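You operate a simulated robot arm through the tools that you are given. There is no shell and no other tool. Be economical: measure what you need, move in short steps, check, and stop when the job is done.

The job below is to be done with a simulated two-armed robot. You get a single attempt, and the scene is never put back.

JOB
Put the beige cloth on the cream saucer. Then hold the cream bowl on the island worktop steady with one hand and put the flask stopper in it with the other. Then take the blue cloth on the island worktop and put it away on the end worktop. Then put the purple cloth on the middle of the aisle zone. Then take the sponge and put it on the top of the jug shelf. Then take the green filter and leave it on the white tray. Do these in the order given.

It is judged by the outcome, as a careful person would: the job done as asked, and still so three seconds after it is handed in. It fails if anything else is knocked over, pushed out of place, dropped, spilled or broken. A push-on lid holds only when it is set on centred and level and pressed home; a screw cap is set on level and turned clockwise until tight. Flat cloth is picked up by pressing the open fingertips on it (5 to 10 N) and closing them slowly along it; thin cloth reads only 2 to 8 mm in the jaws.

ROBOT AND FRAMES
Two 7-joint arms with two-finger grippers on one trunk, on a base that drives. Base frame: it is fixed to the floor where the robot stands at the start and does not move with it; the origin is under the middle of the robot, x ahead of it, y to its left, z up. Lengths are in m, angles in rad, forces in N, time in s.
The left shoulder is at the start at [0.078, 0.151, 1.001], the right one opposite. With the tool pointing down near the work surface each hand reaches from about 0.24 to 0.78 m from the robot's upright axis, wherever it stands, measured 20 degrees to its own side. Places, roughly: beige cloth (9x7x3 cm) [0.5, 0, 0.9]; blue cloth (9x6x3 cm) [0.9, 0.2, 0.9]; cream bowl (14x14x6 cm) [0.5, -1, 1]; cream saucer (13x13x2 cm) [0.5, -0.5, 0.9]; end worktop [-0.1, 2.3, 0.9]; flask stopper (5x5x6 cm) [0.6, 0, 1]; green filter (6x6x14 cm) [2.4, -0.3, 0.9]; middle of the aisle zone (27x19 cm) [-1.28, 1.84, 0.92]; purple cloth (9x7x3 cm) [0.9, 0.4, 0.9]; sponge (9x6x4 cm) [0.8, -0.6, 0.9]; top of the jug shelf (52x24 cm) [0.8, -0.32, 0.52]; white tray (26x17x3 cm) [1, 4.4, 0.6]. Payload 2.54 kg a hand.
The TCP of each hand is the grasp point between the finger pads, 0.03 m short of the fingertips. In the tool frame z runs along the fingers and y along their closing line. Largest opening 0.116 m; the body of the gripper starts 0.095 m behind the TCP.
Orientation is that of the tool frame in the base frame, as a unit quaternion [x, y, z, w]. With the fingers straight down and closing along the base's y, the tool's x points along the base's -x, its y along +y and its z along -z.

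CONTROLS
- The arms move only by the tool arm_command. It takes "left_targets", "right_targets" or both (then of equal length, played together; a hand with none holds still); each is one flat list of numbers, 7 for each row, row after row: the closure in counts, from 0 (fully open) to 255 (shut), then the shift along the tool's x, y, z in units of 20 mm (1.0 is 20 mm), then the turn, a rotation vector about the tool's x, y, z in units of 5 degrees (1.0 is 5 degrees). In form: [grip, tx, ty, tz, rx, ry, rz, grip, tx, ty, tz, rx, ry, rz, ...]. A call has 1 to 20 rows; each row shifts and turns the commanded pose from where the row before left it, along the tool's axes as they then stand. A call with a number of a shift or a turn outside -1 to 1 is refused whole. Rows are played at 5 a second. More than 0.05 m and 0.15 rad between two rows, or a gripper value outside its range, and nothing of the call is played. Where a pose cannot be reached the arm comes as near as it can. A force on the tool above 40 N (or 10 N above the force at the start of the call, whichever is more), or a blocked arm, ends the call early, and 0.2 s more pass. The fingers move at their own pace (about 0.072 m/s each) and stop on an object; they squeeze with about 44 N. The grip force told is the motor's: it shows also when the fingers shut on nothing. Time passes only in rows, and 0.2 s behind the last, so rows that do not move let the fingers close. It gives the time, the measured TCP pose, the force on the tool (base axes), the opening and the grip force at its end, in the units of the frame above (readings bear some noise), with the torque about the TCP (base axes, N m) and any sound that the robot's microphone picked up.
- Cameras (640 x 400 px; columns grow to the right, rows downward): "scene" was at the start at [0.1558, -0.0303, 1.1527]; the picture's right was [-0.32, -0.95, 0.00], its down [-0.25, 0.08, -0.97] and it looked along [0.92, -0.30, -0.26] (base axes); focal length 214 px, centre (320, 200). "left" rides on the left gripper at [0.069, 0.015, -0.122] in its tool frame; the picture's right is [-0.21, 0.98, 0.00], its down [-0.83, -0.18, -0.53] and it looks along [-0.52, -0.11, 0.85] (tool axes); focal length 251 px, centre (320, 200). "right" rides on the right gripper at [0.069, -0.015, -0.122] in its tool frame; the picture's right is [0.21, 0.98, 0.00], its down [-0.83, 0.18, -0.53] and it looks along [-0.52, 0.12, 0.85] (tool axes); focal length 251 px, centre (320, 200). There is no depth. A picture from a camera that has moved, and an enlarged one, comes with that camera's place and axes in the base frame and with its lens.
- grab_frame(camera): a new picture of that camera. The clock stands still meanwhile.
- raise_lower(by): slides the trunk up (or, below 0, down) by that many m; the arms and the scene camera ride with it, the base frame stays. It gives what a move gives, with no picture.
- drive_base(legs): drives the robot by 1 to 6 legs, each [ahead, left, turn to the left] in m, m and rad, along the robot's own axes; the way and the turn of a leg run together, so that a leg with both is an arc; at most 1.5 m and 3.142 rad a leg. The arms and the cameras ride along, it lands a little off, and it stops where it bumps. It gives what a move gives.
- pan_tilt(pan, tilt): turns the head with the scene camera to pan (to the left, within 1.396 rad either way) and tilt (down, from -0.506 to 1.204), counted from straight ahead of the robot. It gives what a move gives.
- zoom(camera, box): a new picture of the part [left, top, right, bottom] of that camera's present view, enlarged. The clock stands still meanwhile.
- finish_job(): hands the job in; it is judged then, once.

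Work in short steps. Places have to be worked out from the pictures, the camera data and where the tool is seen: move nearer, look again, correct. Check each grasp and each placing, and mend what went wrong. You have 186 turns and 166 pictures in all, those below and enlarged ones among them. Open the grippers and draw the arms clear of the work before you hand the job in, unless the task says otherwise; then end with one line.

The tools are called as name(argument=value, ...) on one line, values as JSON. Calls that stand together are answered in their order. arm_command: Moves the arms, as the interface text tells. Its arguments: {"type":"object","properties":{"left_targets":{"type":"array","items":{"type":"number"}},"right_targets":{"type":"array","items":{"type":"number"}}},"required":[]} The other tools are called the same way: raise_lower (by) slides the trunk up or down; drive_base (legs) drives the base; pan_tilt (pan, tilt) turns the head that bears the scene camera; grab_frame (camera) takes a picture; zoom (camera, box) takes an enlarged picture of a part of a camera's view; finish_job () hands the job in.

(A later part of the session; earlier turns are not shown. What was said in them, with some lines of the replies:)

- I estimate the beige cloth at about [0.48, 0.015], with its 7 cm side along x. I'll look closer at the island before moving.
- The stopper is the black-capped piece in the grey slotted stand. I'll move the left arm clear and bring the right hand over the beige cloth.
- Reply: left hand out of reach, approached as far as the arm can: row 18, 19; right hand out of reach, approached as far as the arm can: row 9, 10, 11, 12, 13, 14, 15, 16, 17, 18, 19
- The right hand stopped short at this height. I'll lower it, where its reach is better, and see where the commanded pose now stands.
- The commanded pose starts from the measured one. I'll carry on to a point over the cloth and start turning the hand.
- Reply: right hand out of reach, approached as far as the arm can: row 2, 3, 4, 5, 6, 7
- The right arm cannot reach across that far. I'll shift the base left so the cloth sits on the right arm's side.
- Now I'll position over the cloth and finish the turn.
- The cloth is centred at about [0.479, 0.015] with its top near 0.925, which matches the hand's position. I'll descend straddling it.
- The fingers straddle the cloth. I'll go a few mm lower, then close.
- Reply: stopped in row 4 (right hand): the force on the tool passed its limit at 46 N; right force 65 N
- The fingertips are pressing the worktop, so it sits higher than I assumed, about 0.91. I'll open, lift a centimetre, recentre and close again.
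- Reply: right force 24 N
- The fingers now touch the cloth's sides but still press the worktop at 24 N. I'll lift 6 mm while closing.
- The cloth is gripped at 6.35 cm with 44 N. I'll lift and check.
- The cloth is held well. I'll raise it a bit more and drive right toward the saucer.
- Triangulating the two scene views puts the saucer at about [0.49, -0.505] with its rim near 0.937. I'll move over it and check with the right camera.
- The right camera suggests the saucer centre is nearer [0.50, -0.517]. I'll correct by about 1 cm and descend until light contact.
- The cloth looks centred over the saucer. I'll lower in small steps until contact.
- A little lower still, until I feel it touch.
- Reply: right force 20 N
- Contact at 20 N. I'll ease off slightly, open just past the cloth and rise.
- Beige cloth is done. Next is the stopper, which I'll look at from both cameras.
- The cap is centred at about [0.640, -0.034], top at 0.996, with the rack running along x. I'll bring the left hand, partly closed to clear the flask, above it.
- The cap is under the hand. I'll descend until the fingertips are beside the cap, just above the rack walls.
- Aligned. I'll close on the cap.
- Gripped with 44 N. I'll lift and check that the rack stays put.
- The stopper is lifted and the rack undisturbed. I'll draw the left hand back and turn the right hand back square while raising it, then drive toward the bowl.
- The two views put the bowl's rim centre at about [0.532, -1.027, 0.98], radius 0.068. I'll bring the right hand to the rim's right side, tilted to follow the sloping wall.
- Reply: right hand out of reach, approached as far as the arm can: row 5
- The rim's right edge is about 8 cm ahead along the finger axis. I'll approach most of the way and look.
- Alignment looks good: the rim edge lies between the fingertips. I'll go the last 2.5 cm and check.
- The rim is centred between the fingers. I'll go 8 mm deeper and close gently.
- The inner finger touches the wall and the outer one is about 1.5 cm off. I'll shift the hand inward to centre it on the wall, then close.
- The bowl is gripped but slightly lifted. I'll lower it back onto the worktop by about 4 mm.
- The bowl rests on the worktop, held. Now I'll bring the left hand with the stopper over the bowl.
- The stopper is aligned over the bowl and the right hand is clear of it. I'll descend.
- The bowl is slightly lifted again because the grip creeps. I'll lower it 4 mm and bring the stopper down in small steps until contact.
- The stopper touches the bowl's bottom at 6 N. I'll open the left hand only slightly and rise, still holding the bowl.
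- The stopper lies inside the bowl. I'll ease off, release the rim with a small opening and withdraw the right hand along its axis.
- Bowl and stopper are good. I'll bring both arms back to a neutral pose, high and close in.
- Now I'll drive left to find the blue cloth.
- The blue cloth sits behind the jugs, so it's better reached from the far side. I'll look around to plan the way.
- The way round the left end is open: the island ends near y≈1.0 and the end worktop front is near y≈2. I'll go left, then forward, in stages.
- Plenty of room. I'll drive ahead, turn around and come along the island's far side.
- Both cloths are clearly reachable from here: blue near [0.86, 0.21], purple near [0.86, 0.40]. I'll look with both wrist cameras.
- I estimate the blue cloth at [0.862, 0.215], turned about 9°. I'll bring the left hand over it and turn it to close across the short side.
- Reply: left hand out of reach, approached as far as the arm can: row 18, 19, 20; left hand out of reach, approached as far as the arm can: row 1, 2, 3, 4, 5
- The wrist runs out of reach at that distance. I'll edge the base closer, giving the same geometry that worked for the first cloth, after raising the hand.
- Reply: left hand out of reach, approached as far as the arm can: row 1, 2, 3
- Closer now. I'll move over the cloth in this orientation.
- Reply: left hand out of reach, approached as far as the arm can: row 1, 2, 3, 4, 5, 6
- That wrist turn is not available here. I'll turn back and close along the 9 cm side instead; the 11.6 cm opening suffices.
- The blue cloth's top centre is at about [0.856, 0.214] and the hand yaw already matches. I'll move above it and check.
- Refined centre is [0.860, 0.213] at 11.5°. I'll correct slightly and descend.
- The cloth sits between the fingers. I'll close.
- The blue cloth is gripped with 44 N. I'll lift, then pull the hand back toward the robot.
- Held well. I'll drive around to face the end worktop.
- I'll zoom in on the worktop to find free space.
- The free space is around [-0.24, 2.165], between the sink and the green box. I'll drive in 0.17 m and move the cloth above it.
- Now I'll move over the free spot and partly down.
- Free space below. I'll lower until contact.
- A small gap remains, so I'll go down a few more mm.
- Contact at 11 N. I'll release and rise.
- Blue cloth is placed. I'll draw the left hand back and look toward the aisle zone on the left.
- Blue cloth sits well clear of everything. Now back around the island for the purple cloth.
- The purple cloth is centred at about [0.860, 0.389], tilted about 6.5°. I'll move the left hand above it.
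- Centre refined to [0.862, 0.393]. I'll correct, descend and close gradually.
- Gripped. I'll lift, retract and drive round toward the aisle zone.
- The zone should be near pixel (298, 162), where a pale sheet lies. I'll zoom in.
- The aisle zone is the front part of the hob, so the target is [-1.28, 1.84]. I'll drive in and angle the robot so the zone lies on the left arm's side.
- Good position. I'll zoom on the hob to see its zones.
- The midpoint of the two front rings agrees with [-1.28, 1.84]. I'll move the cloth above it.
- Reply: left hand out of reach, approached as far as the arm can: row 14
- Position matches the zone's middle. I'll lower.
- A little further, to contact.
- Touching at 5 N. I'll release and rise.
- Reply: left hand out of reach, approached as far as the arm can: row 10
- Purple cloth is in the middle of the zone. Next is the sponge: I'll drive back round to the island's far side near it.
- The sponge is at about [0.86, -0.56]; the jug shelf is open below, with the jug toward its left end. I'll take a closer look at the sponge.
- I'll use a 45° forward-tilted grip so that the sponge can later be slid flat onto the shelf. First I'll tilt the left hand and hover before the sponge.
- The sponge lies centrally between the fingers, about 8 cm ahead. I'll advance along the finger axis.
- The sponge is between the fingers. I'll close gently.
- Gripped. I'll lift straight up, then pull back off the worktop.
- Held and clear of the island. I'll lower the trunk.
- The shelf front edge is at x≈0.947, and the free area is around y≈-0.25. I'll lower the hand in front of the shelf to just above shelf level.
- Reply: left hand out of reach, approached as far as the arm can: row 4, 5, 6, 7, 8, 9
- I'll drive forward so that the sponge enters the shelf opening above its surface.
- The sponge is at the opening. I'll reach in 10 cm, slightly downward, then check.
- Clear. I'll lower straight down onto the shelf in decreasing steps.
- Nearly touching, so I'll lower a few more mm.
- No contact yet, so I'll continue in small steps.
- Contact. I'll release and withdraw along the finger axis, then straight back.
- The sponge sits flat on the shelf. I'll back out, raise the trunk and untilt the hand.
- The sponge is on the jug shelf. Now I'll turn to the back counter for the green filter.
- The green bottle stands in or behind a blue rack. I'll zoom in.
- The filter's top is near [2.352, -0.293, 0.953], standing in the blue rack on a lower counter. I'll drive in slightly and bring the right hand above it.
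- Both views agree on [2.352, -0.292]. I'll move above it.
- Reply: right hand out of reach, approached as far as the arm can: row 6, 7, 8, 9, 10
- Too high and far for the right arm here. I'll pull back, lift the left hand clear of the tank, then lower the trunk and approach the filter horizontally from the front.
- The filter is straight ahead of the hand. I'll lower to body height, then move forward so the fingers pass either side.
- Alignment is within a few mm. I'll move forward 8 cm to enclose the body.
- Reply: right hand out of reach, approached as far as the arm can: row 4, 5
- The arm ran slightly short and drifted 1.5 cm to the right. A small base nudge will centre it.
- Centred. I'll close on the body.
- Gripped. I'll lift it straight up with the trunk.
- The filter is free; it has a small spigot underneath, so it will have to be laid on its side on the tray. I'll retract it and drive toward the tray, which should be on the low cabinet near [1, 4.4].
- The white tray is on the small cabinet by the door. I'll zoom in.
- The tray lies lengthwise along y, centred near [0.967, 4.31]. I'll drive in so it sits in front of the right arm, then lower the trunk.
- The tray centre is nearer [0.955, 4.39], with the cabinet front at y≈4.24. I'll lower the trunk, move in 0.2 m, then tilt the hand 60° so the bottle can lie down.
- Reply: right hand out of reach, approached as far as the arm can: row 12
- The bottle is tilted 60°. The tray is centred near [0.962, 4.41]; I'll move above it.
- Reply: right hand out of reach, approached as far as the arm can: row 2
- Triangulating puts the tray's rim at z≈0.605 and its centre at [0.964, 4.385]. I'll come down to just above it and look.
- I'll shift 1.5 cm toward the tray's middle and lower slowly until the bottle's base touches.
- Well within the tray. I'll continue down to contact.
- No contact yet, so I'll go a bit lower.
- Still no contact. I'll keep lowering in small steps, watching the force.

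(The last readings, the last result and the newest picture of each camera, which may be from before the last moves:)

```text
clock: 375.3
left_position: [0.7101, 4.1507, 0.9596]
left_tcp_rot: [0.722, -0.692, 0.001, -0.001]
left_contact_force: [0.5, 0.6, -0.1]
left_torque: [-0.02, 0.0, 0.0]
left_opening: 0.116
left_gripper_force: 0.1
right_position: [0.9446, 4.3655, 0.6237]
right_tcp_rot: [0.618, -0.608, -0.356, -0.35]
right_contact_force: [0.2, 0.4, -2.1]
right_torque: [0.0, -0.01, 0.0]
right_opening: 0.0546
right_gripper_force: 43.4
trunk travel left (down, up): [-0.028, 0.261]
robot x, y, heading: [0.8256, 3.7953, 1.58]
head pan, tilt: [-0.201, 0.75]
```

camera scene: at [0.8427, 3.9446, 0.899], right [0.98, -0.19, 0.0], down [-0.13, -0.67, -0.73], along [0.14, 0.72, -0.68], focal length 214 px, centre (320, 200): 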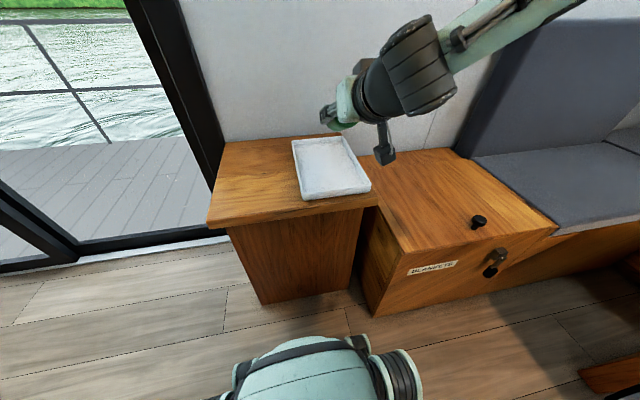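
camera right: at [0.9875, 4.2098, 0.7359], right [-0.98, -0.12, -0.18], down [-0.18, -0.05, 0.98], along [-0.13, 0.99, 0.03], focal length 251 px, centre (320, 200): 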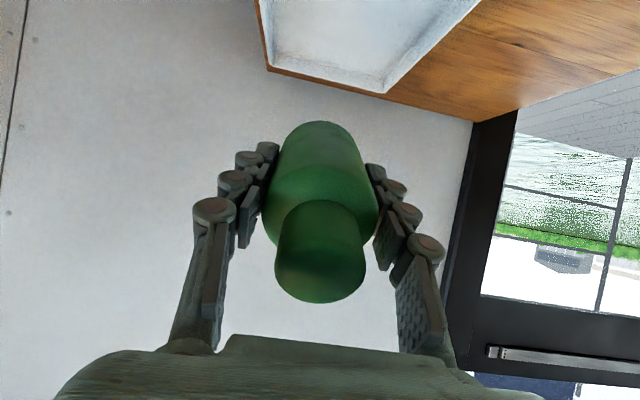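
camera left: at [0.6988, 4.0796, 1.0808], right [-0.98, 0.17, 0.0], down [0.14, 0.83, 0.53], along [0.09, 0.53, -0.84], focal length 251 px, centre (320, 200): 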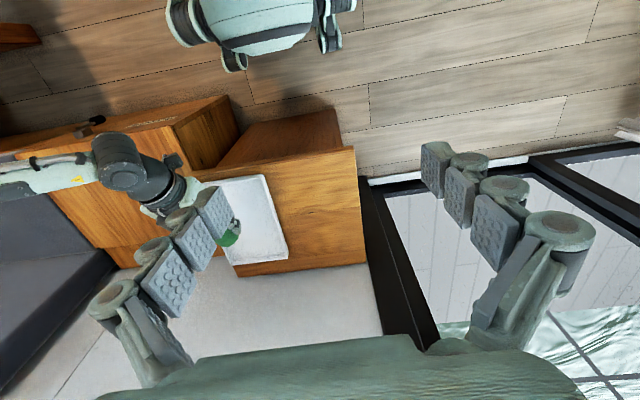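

arm_command(right_targets=[190, 0.17, 0, 0.1, 0, 0, 0, 190, 0.17, 0, 0.1, 0, 0, 0])

zoom(camera="scene", box=[230, 60, 430, 230])

grab_frame(camera="right")

```text
clock: 375.9
left_position: [0.7113, 4.1495, 0.959]
left_tcp_rot: [0.722, -0.692, 0.0, -0.001]
left_contact_force: [0.2, 0.0, -0.3]
left_torque: [-0.01, -0.02, 0.02]
left_opening: 0.116
left_gripper_force: 0.1
right_position: [0.9448, 4.3645, 0.6152]
right_tcp_rot: [0.617, -0.608, -0.356, -0.35]
right_contact_force: [0.2, -0.8, -2.1]
right_torque: [0.01, 0.03, -0.02]
right_opening: 0.0548
right_gripper_force: 43.8
trunk travel left (down, up): [-0.028, 0.261]
robot x, y, heading: [0.8297, 3.7937, 1.58]
head pan, tilt: [-0.201, 0.75]
```

```text
2.35 times, centred on (330, 145) of scene
camera zoom: at [0.8427, 3.9447, 0.899], right [0.98, -0.19, 0.0], down [-0.13, -0.67, -0.73], along [0.14, 0.72, -0.68], focal length 505 px, centre (296, 329)
```

zoom: 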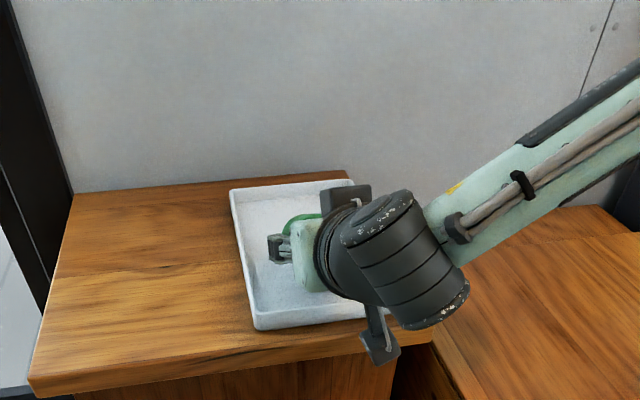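

```text
29 pictures are left
camera right: at [0.9622, 4.2253, 0.6182], right [-0.98, -0.12, -0.18], down [-0.18, -0.05, 0.98], along [-0.13, 0.99, 0.03], focal length 251 px, centre (320, 200)
```

right: 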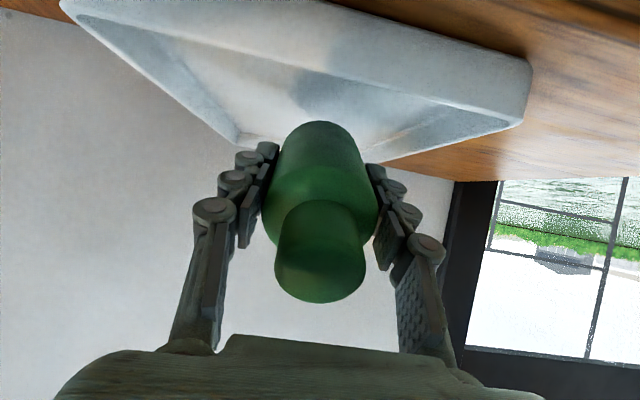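

The latest view shows the tray is lower and farther than I judged: rim z≈0.555, centre ≈[0.957, 4.45]. I'll nudge the base forward 6 cm.

drive_base(legs=[[0.06, 0, 0]])

arm_command(right_targets=[190, 0.17, -0.5, 0.1, 0, 0, 0, 190, 0.17, 0, 0.1, 0, 0, 0, 190, 0.17, 0, 0.1, 0, 0, 0])

grab_frame(camera="right")

zoom(camera="left", box=[130, 100, 330, 260])

```text
clock: 376.9
left_position: [0.7088, 4.2092, 0.9596]
left_tcp_rot: [0.722, -0.692, 0.001, -0.001]
left_contact_force: [-0.6, 0.2, 0.0]
left_torque: [-0.01, 0.01, -0.01]
left_opening: 0.116
left_gripper_force: 0.0
right_position: [0.945, 4.4247, 0.6161]
right_tcp_rot: [0.618, -0.608, -0.357, -0.349]
right_contact_force: [-0.3, 0.0, -2.4]
right_torque: [0.01, 0.0, 0.01]
right_opening: 0.0546
right_gripper_force: 43.4
trunk travel left (down, up): [-0.028, 0.261]
robot x, y, heading: [0.8302, 3.8575, 1.578]
head pan, tilt: [-0.201, 0.75]
```

```text
clock: 377.7
left_position: [0.71, 4.2091, 0.959]
left_tcp_rot: [0.722, -0.692, 0.001, 0.0]
left_contact_force: [0.0, -0.6, 0.2]
left_torque: [-0.02, 0.01, -0.02]
left_opening: 0.1162
left_gripper_force: 0.0
right_position: [0.9554, 4.4246, 0.6029]
right_tcp_rot: [0.618, -0.608, -0.356, -0.35]
right_contact_force: [-0.6, 0.3, -2.3]
right_torque: [-0.01, 0.01, -0.04]
right_opening: 0.0549
right_gripper_force: 44.8
trunk travel left (down, up): [-0.028, 0.261]
robot x, y, heading: [0.8253, 3.8552, 1.577]
head pan, tilt: [-0.201, 0.75]
```

```text
28 pictures are left
camera right: at [0.9721, 4.2854, 0.6062], right [-0.98, -0.12, -0.18], down [-0.18, -0.05, 0.98], along [-0.13, 0.99, 0.03], focal length 251 px, centre (320, 200)
```

right: 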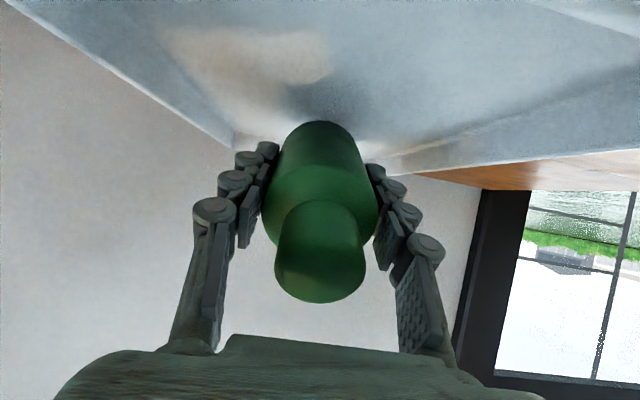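

```text
2.50 times, centred on (230, 180) of left
camera zoom: at [0.6986, 4.1393, 1.0809], right [-0.98, 0.17, 0.0], down [0.14, 0.83, 0.54], along [0.09, 0.53, -0.84], focal length 629 px, centre (545, 250)
```

zoom: 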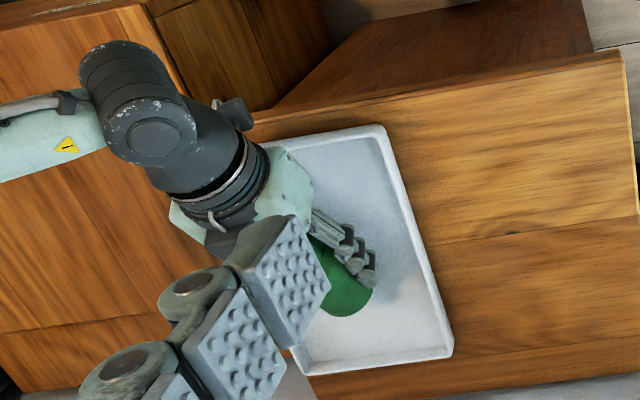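

Well centred over the tray now. I'll lower to contact.

arm_command(right_targets=[190, 0.17, 0, 0.1, 0, 0, 0, 190, 0.17, 0, 0.1, 0, 0, 0])

```text
clock: 378.3
left_position: [0.71, 4.2072, 0.9596]
left_tcp_rot: [0.722, -0.692, -0.001, -0.002]
left_contact_force: [-0.4, -0.4, 0.1]
left_torque: [-0.03, -0.02, 0.01]
left_opening: 0.116
left_gripper_force: 0.0
right_position: [0.9551, 4.4254, 0.6029]
right_tcp_rot: [0.615, -0.606, -0.361, -0.354]
right_contact_force: [2.6, -5.5, 26.0]
right_torque: [0.56, -0.17, -0.07]
right_opening: 0.0547
right_gripper_force: 43.9
trunk travel left (down, up): [-0.028, 0.261]
robot x, y, heading: [0.8266, 3.8538, 1.578]
head pan, tilt: [-0.201, 0.75]
```

Contact with the tray floor. I'll ease off slightly and open the fingers gradually so the bottle settles gently onto its side.

arm_command(right_targets=[190, -0.13, 0, -0.07, 0, 0, 0, 145, 0, 0, 0, 0, 0, 0, 138, 0, 0, 0, 0, 0, 0, 136, 0, 0, 0, 0, 0, 0, 134, 0, 0, 0, 0, 0, 0, 132, 0, 0, 0, 0, 0, 0, 130, 0, 0, 0, 0, 0, 0, 128, 0, 0, 0, 0, 0, 0, 126, 0, 0, 0, 0, 0, 0, 124, 0, 0, 0, 0, 0, 0, 120, 0, 0, 0, 0, 0, 0, 115, 0, 0, 0, 0, 0, 0])

grab_frame(camera="right")

zoom(camera="left", box=[130, 100, 330, 260])

```text
clock: 380.9
left_position: [0.7105, 4.2098, 0.9601]
left_tcp_rot: [0.722, -0.692, 0.0, -0.002]
left_contact_force: [-0.8, -0.1, 0.0]
left_torque: [0.02, 0.02, -0.03]
left_opening: 0.1162
left_gripper_force: 0.0
right_position: [0.9554, 4.4267, 0.5993]
right_tcp_rot: [0.617, -0.608, -0.356, -0.35]
right_contact_force: [0.2, -0.8, 0.4]
right_torque: [-0.01, 0.03, -0.01]
right_opening: 0.0637
right_gripper_force: 0.0
trunk travel left (down, up): [-0.028, 0.261]
robot x, y, heading: [0.8284, 3.8578, 1.573]
head pan, tilt: [-0.201, 0.75]
```

```text
26 pictures are left
camera right: at [0.9722, 4.2853, 0.6014], right [-0.98, -0.12, -0.18], down [-0.18, -0.05, 0.98], along [-0.13, 0.99, 0.03], focal length 251 px, centre (320, 200)
```

right: 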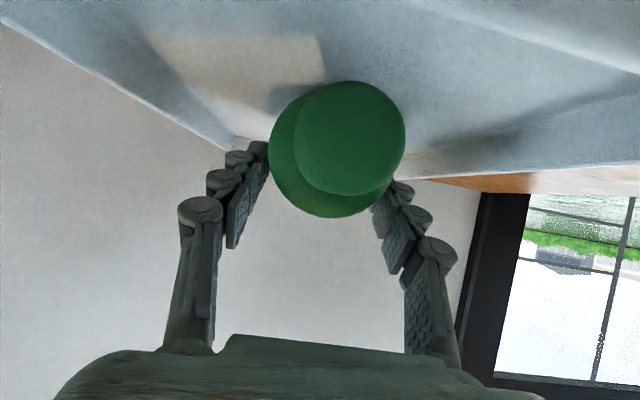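

```text
2.50 times, centred on (230, 180) of left
camera zoom: at [0.6986, 4.1391, 1.0809], right [-0.98, 0.17, 0.0], down [0.14, 0.83, 0.54], along [0.09, 0.53, -0.84], focal length 629 px, centre (545, 250)
```

zoom: 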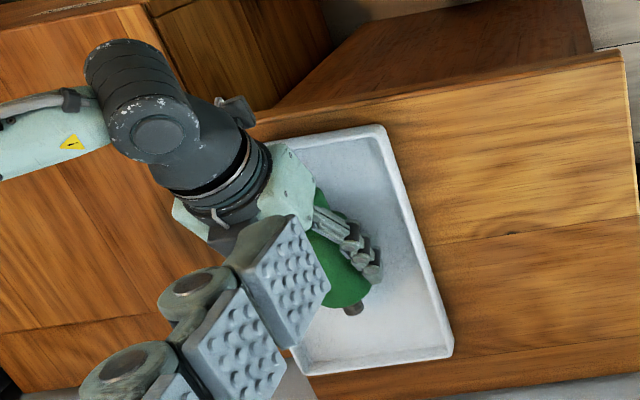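

The filter lies in the tray. I'll open a bit more and withdraw up and back.

arm_command(right_targets=[95, 0, 0, 0, 0, 0, 0, 95, -0.3, 0, -0.4, 0, 0, 0, 95, -0.5, 0, -0.7, 0, 0, 0, 95, -0.5, 0, -0.8, 0, 0, 0, 95, -0.5, 0, -0.8, 0, 0, 0, 95, -0.5, 0, -0.8, 0, 0, 0, 95, -0.5, 0, -0.8, 0, 0, 0, 95, -0.5, 0, -0.8, 0, 0, 0])

grab_frame(camera="scene")

grab_frame(camera="left")

```text
clock: 382.7
left_position: [0.7122, 4.2099, 0.9596]
left_tcp_rot: [0.722, -0.692, 0.001, -0.001]
left_contact_force: [0.7, 0.5, 0.9]
left_torque: [-0.03, 0.03, 0.03]
left_opening: 0.1161
left_gripper_force: 0.1
right_position: [0.9541, 4.3732, 0.7066]
right_tcp_rot: [0.617, -0.609, -0.355, -0.35]
right_contact_force: [-0.3, -0.5, 0.1]
right_torque: [0.02, 0.01, 0.02]
right_opening: 0.073
right_gripper_force: 0.2
right hand out of reach, approached as far as the arm can: row 8
trunk travel left (down, up): [-0.028, 0.261]
robot x, y, heading: [0.8301, 3.8568, 1.576]
head pan, tilt: [-0.201, 0.75]
```

```text
24 pictures are left
camera scene: at [0.8425, 4.0042, 0.899], right [0.98, -0.19, 0.0], down [-0.13, -0.67, -0.73], along [0.14, 0.72, -0.68], focal length 214 px, centre (320, 200)
```

scene: 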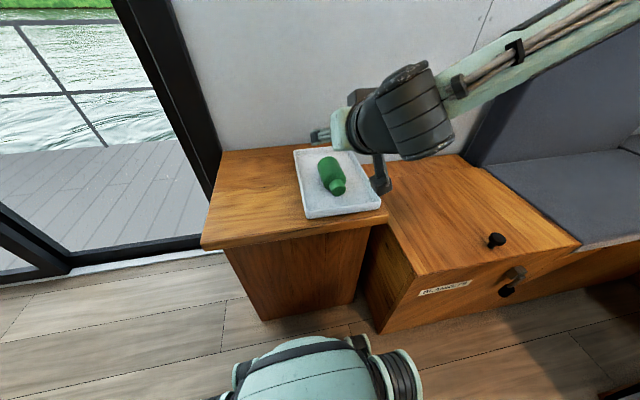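

```text
23 pictures are left
camera left: at [0.6987, 4.1392, 1.0809], right [-0.98, 0.17, 0.0], down [0.14, 0.83, 0.54], along [0.09, 0.53, -0.84], focal length 251 px, centre (320, 200)
```

left: 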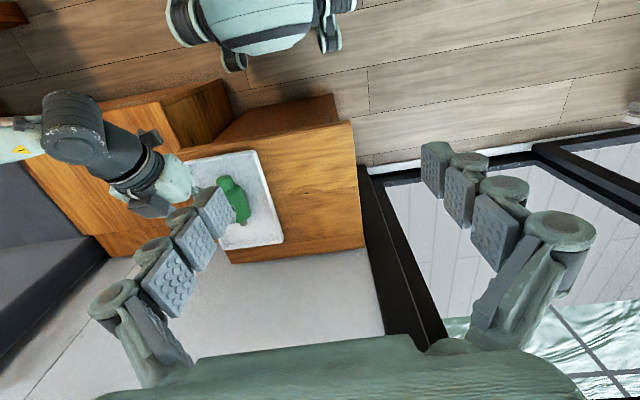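

The filter rests in the middle of the tray. I'll back away, open the grippers and take a last look.

drive_base(legs=[[-0.4, 0, 0]])

raise_lower(by=0.2)

arm_command(left_targets=[0, 0, 0, 0, 0, 0, 0, 0, 0, 0, 0, 0, 0, 0, 0, 0, 0, 0, 0, 0, 0, 0, 0, 0, 0, 0, 0, 0, 0, 0, 0, 0, 0, 0, 0, 0, 0, 0, 0, 0, 0, 0], right_targets=[0, 0, 0, 0, 0, 1, 0, 0, 0, 0, 0, 0, 1, 0, 0, 0, 0, 0, 0, 1, 0, 0, 0, 0, 0, 0, 1, 0, 0, 0, 0, 0, 0, 1, 0, 0, 0, 0, 0, 0, 1, 0])

grab_frame(camera="scene")

```text
clock: 385.2
left_position: [0.7133, 3.8149, 0.9586]
left_tcp_rot: [0.72, -0.694, 0.001, -0.001]
left_contact_force: [0.1, -0.4, -0.6]
left_torque: [-0.02, 0.0, 0.0]
left_opening: 0.1162
left_gripper_force: 0.0
right_position: [0.9572, 3.9775, 0.7076]
right_tcp_rot: [0.616, -0.61, -0.354, -0.35]
right_contact_force: [0.4, 1.1, -0.1]
right_torque: [0.02, 0.0, -0.05]
right_opening: 0.0728
right_gripper_force: 0.1
trunk travel left (down, up): [-0.028, 0.261]
robot x, y, heading: [0.826, 3.4631, 1.575]
head pan, tilt: [-0.201, 0.75]
```

```text
clock: 387.3
left_position: [0.714, 3.8158, 1.1583]
left_tcp_rot: [0.721, -0.693, 0.002, -0.002]
left_contact_force: [0.6, -0.7, 0.1]
left_torque: [-0.02, 0.03, 0.01]
left_opening: 0.1158
left_gripper_force: 0.0
right_position: [0.9571, 3.9771, 0.9078]
right_tcp_rot: [0.616, -0.61, -0.354, -0.35]
right_contact_force: [0.0, -0.6, -0.9]
right_torque: [-0.03, 0.04, 0.03]
right_opening: 0.0731
right_gripper_force: 0.0
trunk travel left (down, up): [-0.228, 0.061]
robot x, y, heading: [0.8287, 3.4579, 1.568]
head pan, tilt: [-0.201, 0.75]
```

```text
clock: 388.7
left_position: [0.7131, 3.8143, 1.1574]
left_tcp_rot: [0.721, -0.693, 0.001, -0.002]
left_contact_force: [0.8, 0.0, -0.5]
left_torque: [-0.02, 0.01, 0.01]
left_opening: 0.116
left_gripper_force: 0.1
right_position: [0.9577, 3.9766, 0.9081]
right_tcp_rot: [0.687, -0.68, -0.183, -0.18]
right_contact_force: [-0.1, 0.3, -0.5]
right_torque: [-0.03, 0.02, 0.02]
right_opening: 0.1161
right_gripper_force: 0.2
trunk travel left (down, up): [-0.228, 0.061]
robot x, y, heading: [0.8314, 3.4575, 1.573]
head pan, tilt: [-0.201, 0.75]
```

```text
22 pictures are left
camera scene: at [0.8444, 3.6084, 1.099], right [0.98, -0.2, 0.0], down [-0.13, -0.67, -0.73], along [0.14, 0.72, -0.68], focal length 214 px, centre (320, 200)
```

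scene: 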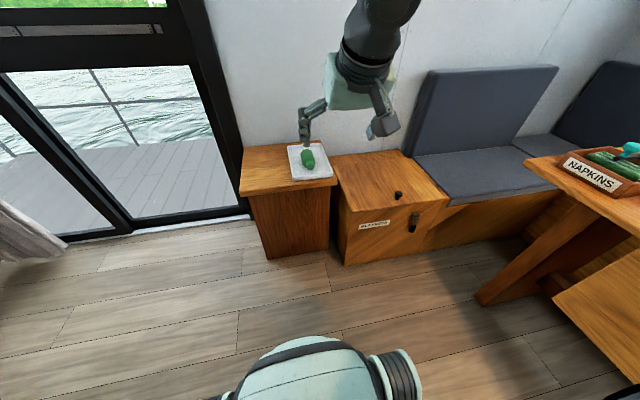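

The filter rests in the tray, the grippers are open and the arms are clear of the work, so I'm handing the job in.

finish_job()

```text
The job is handed in.
```

All six tasks were done in the order given and handed in; the stopper toppled and lies on its side in the bowl, the bowl shifted about 1 cm when I let go of it, and the filter lies on its side in the tray because its spigot keeps it from standing.
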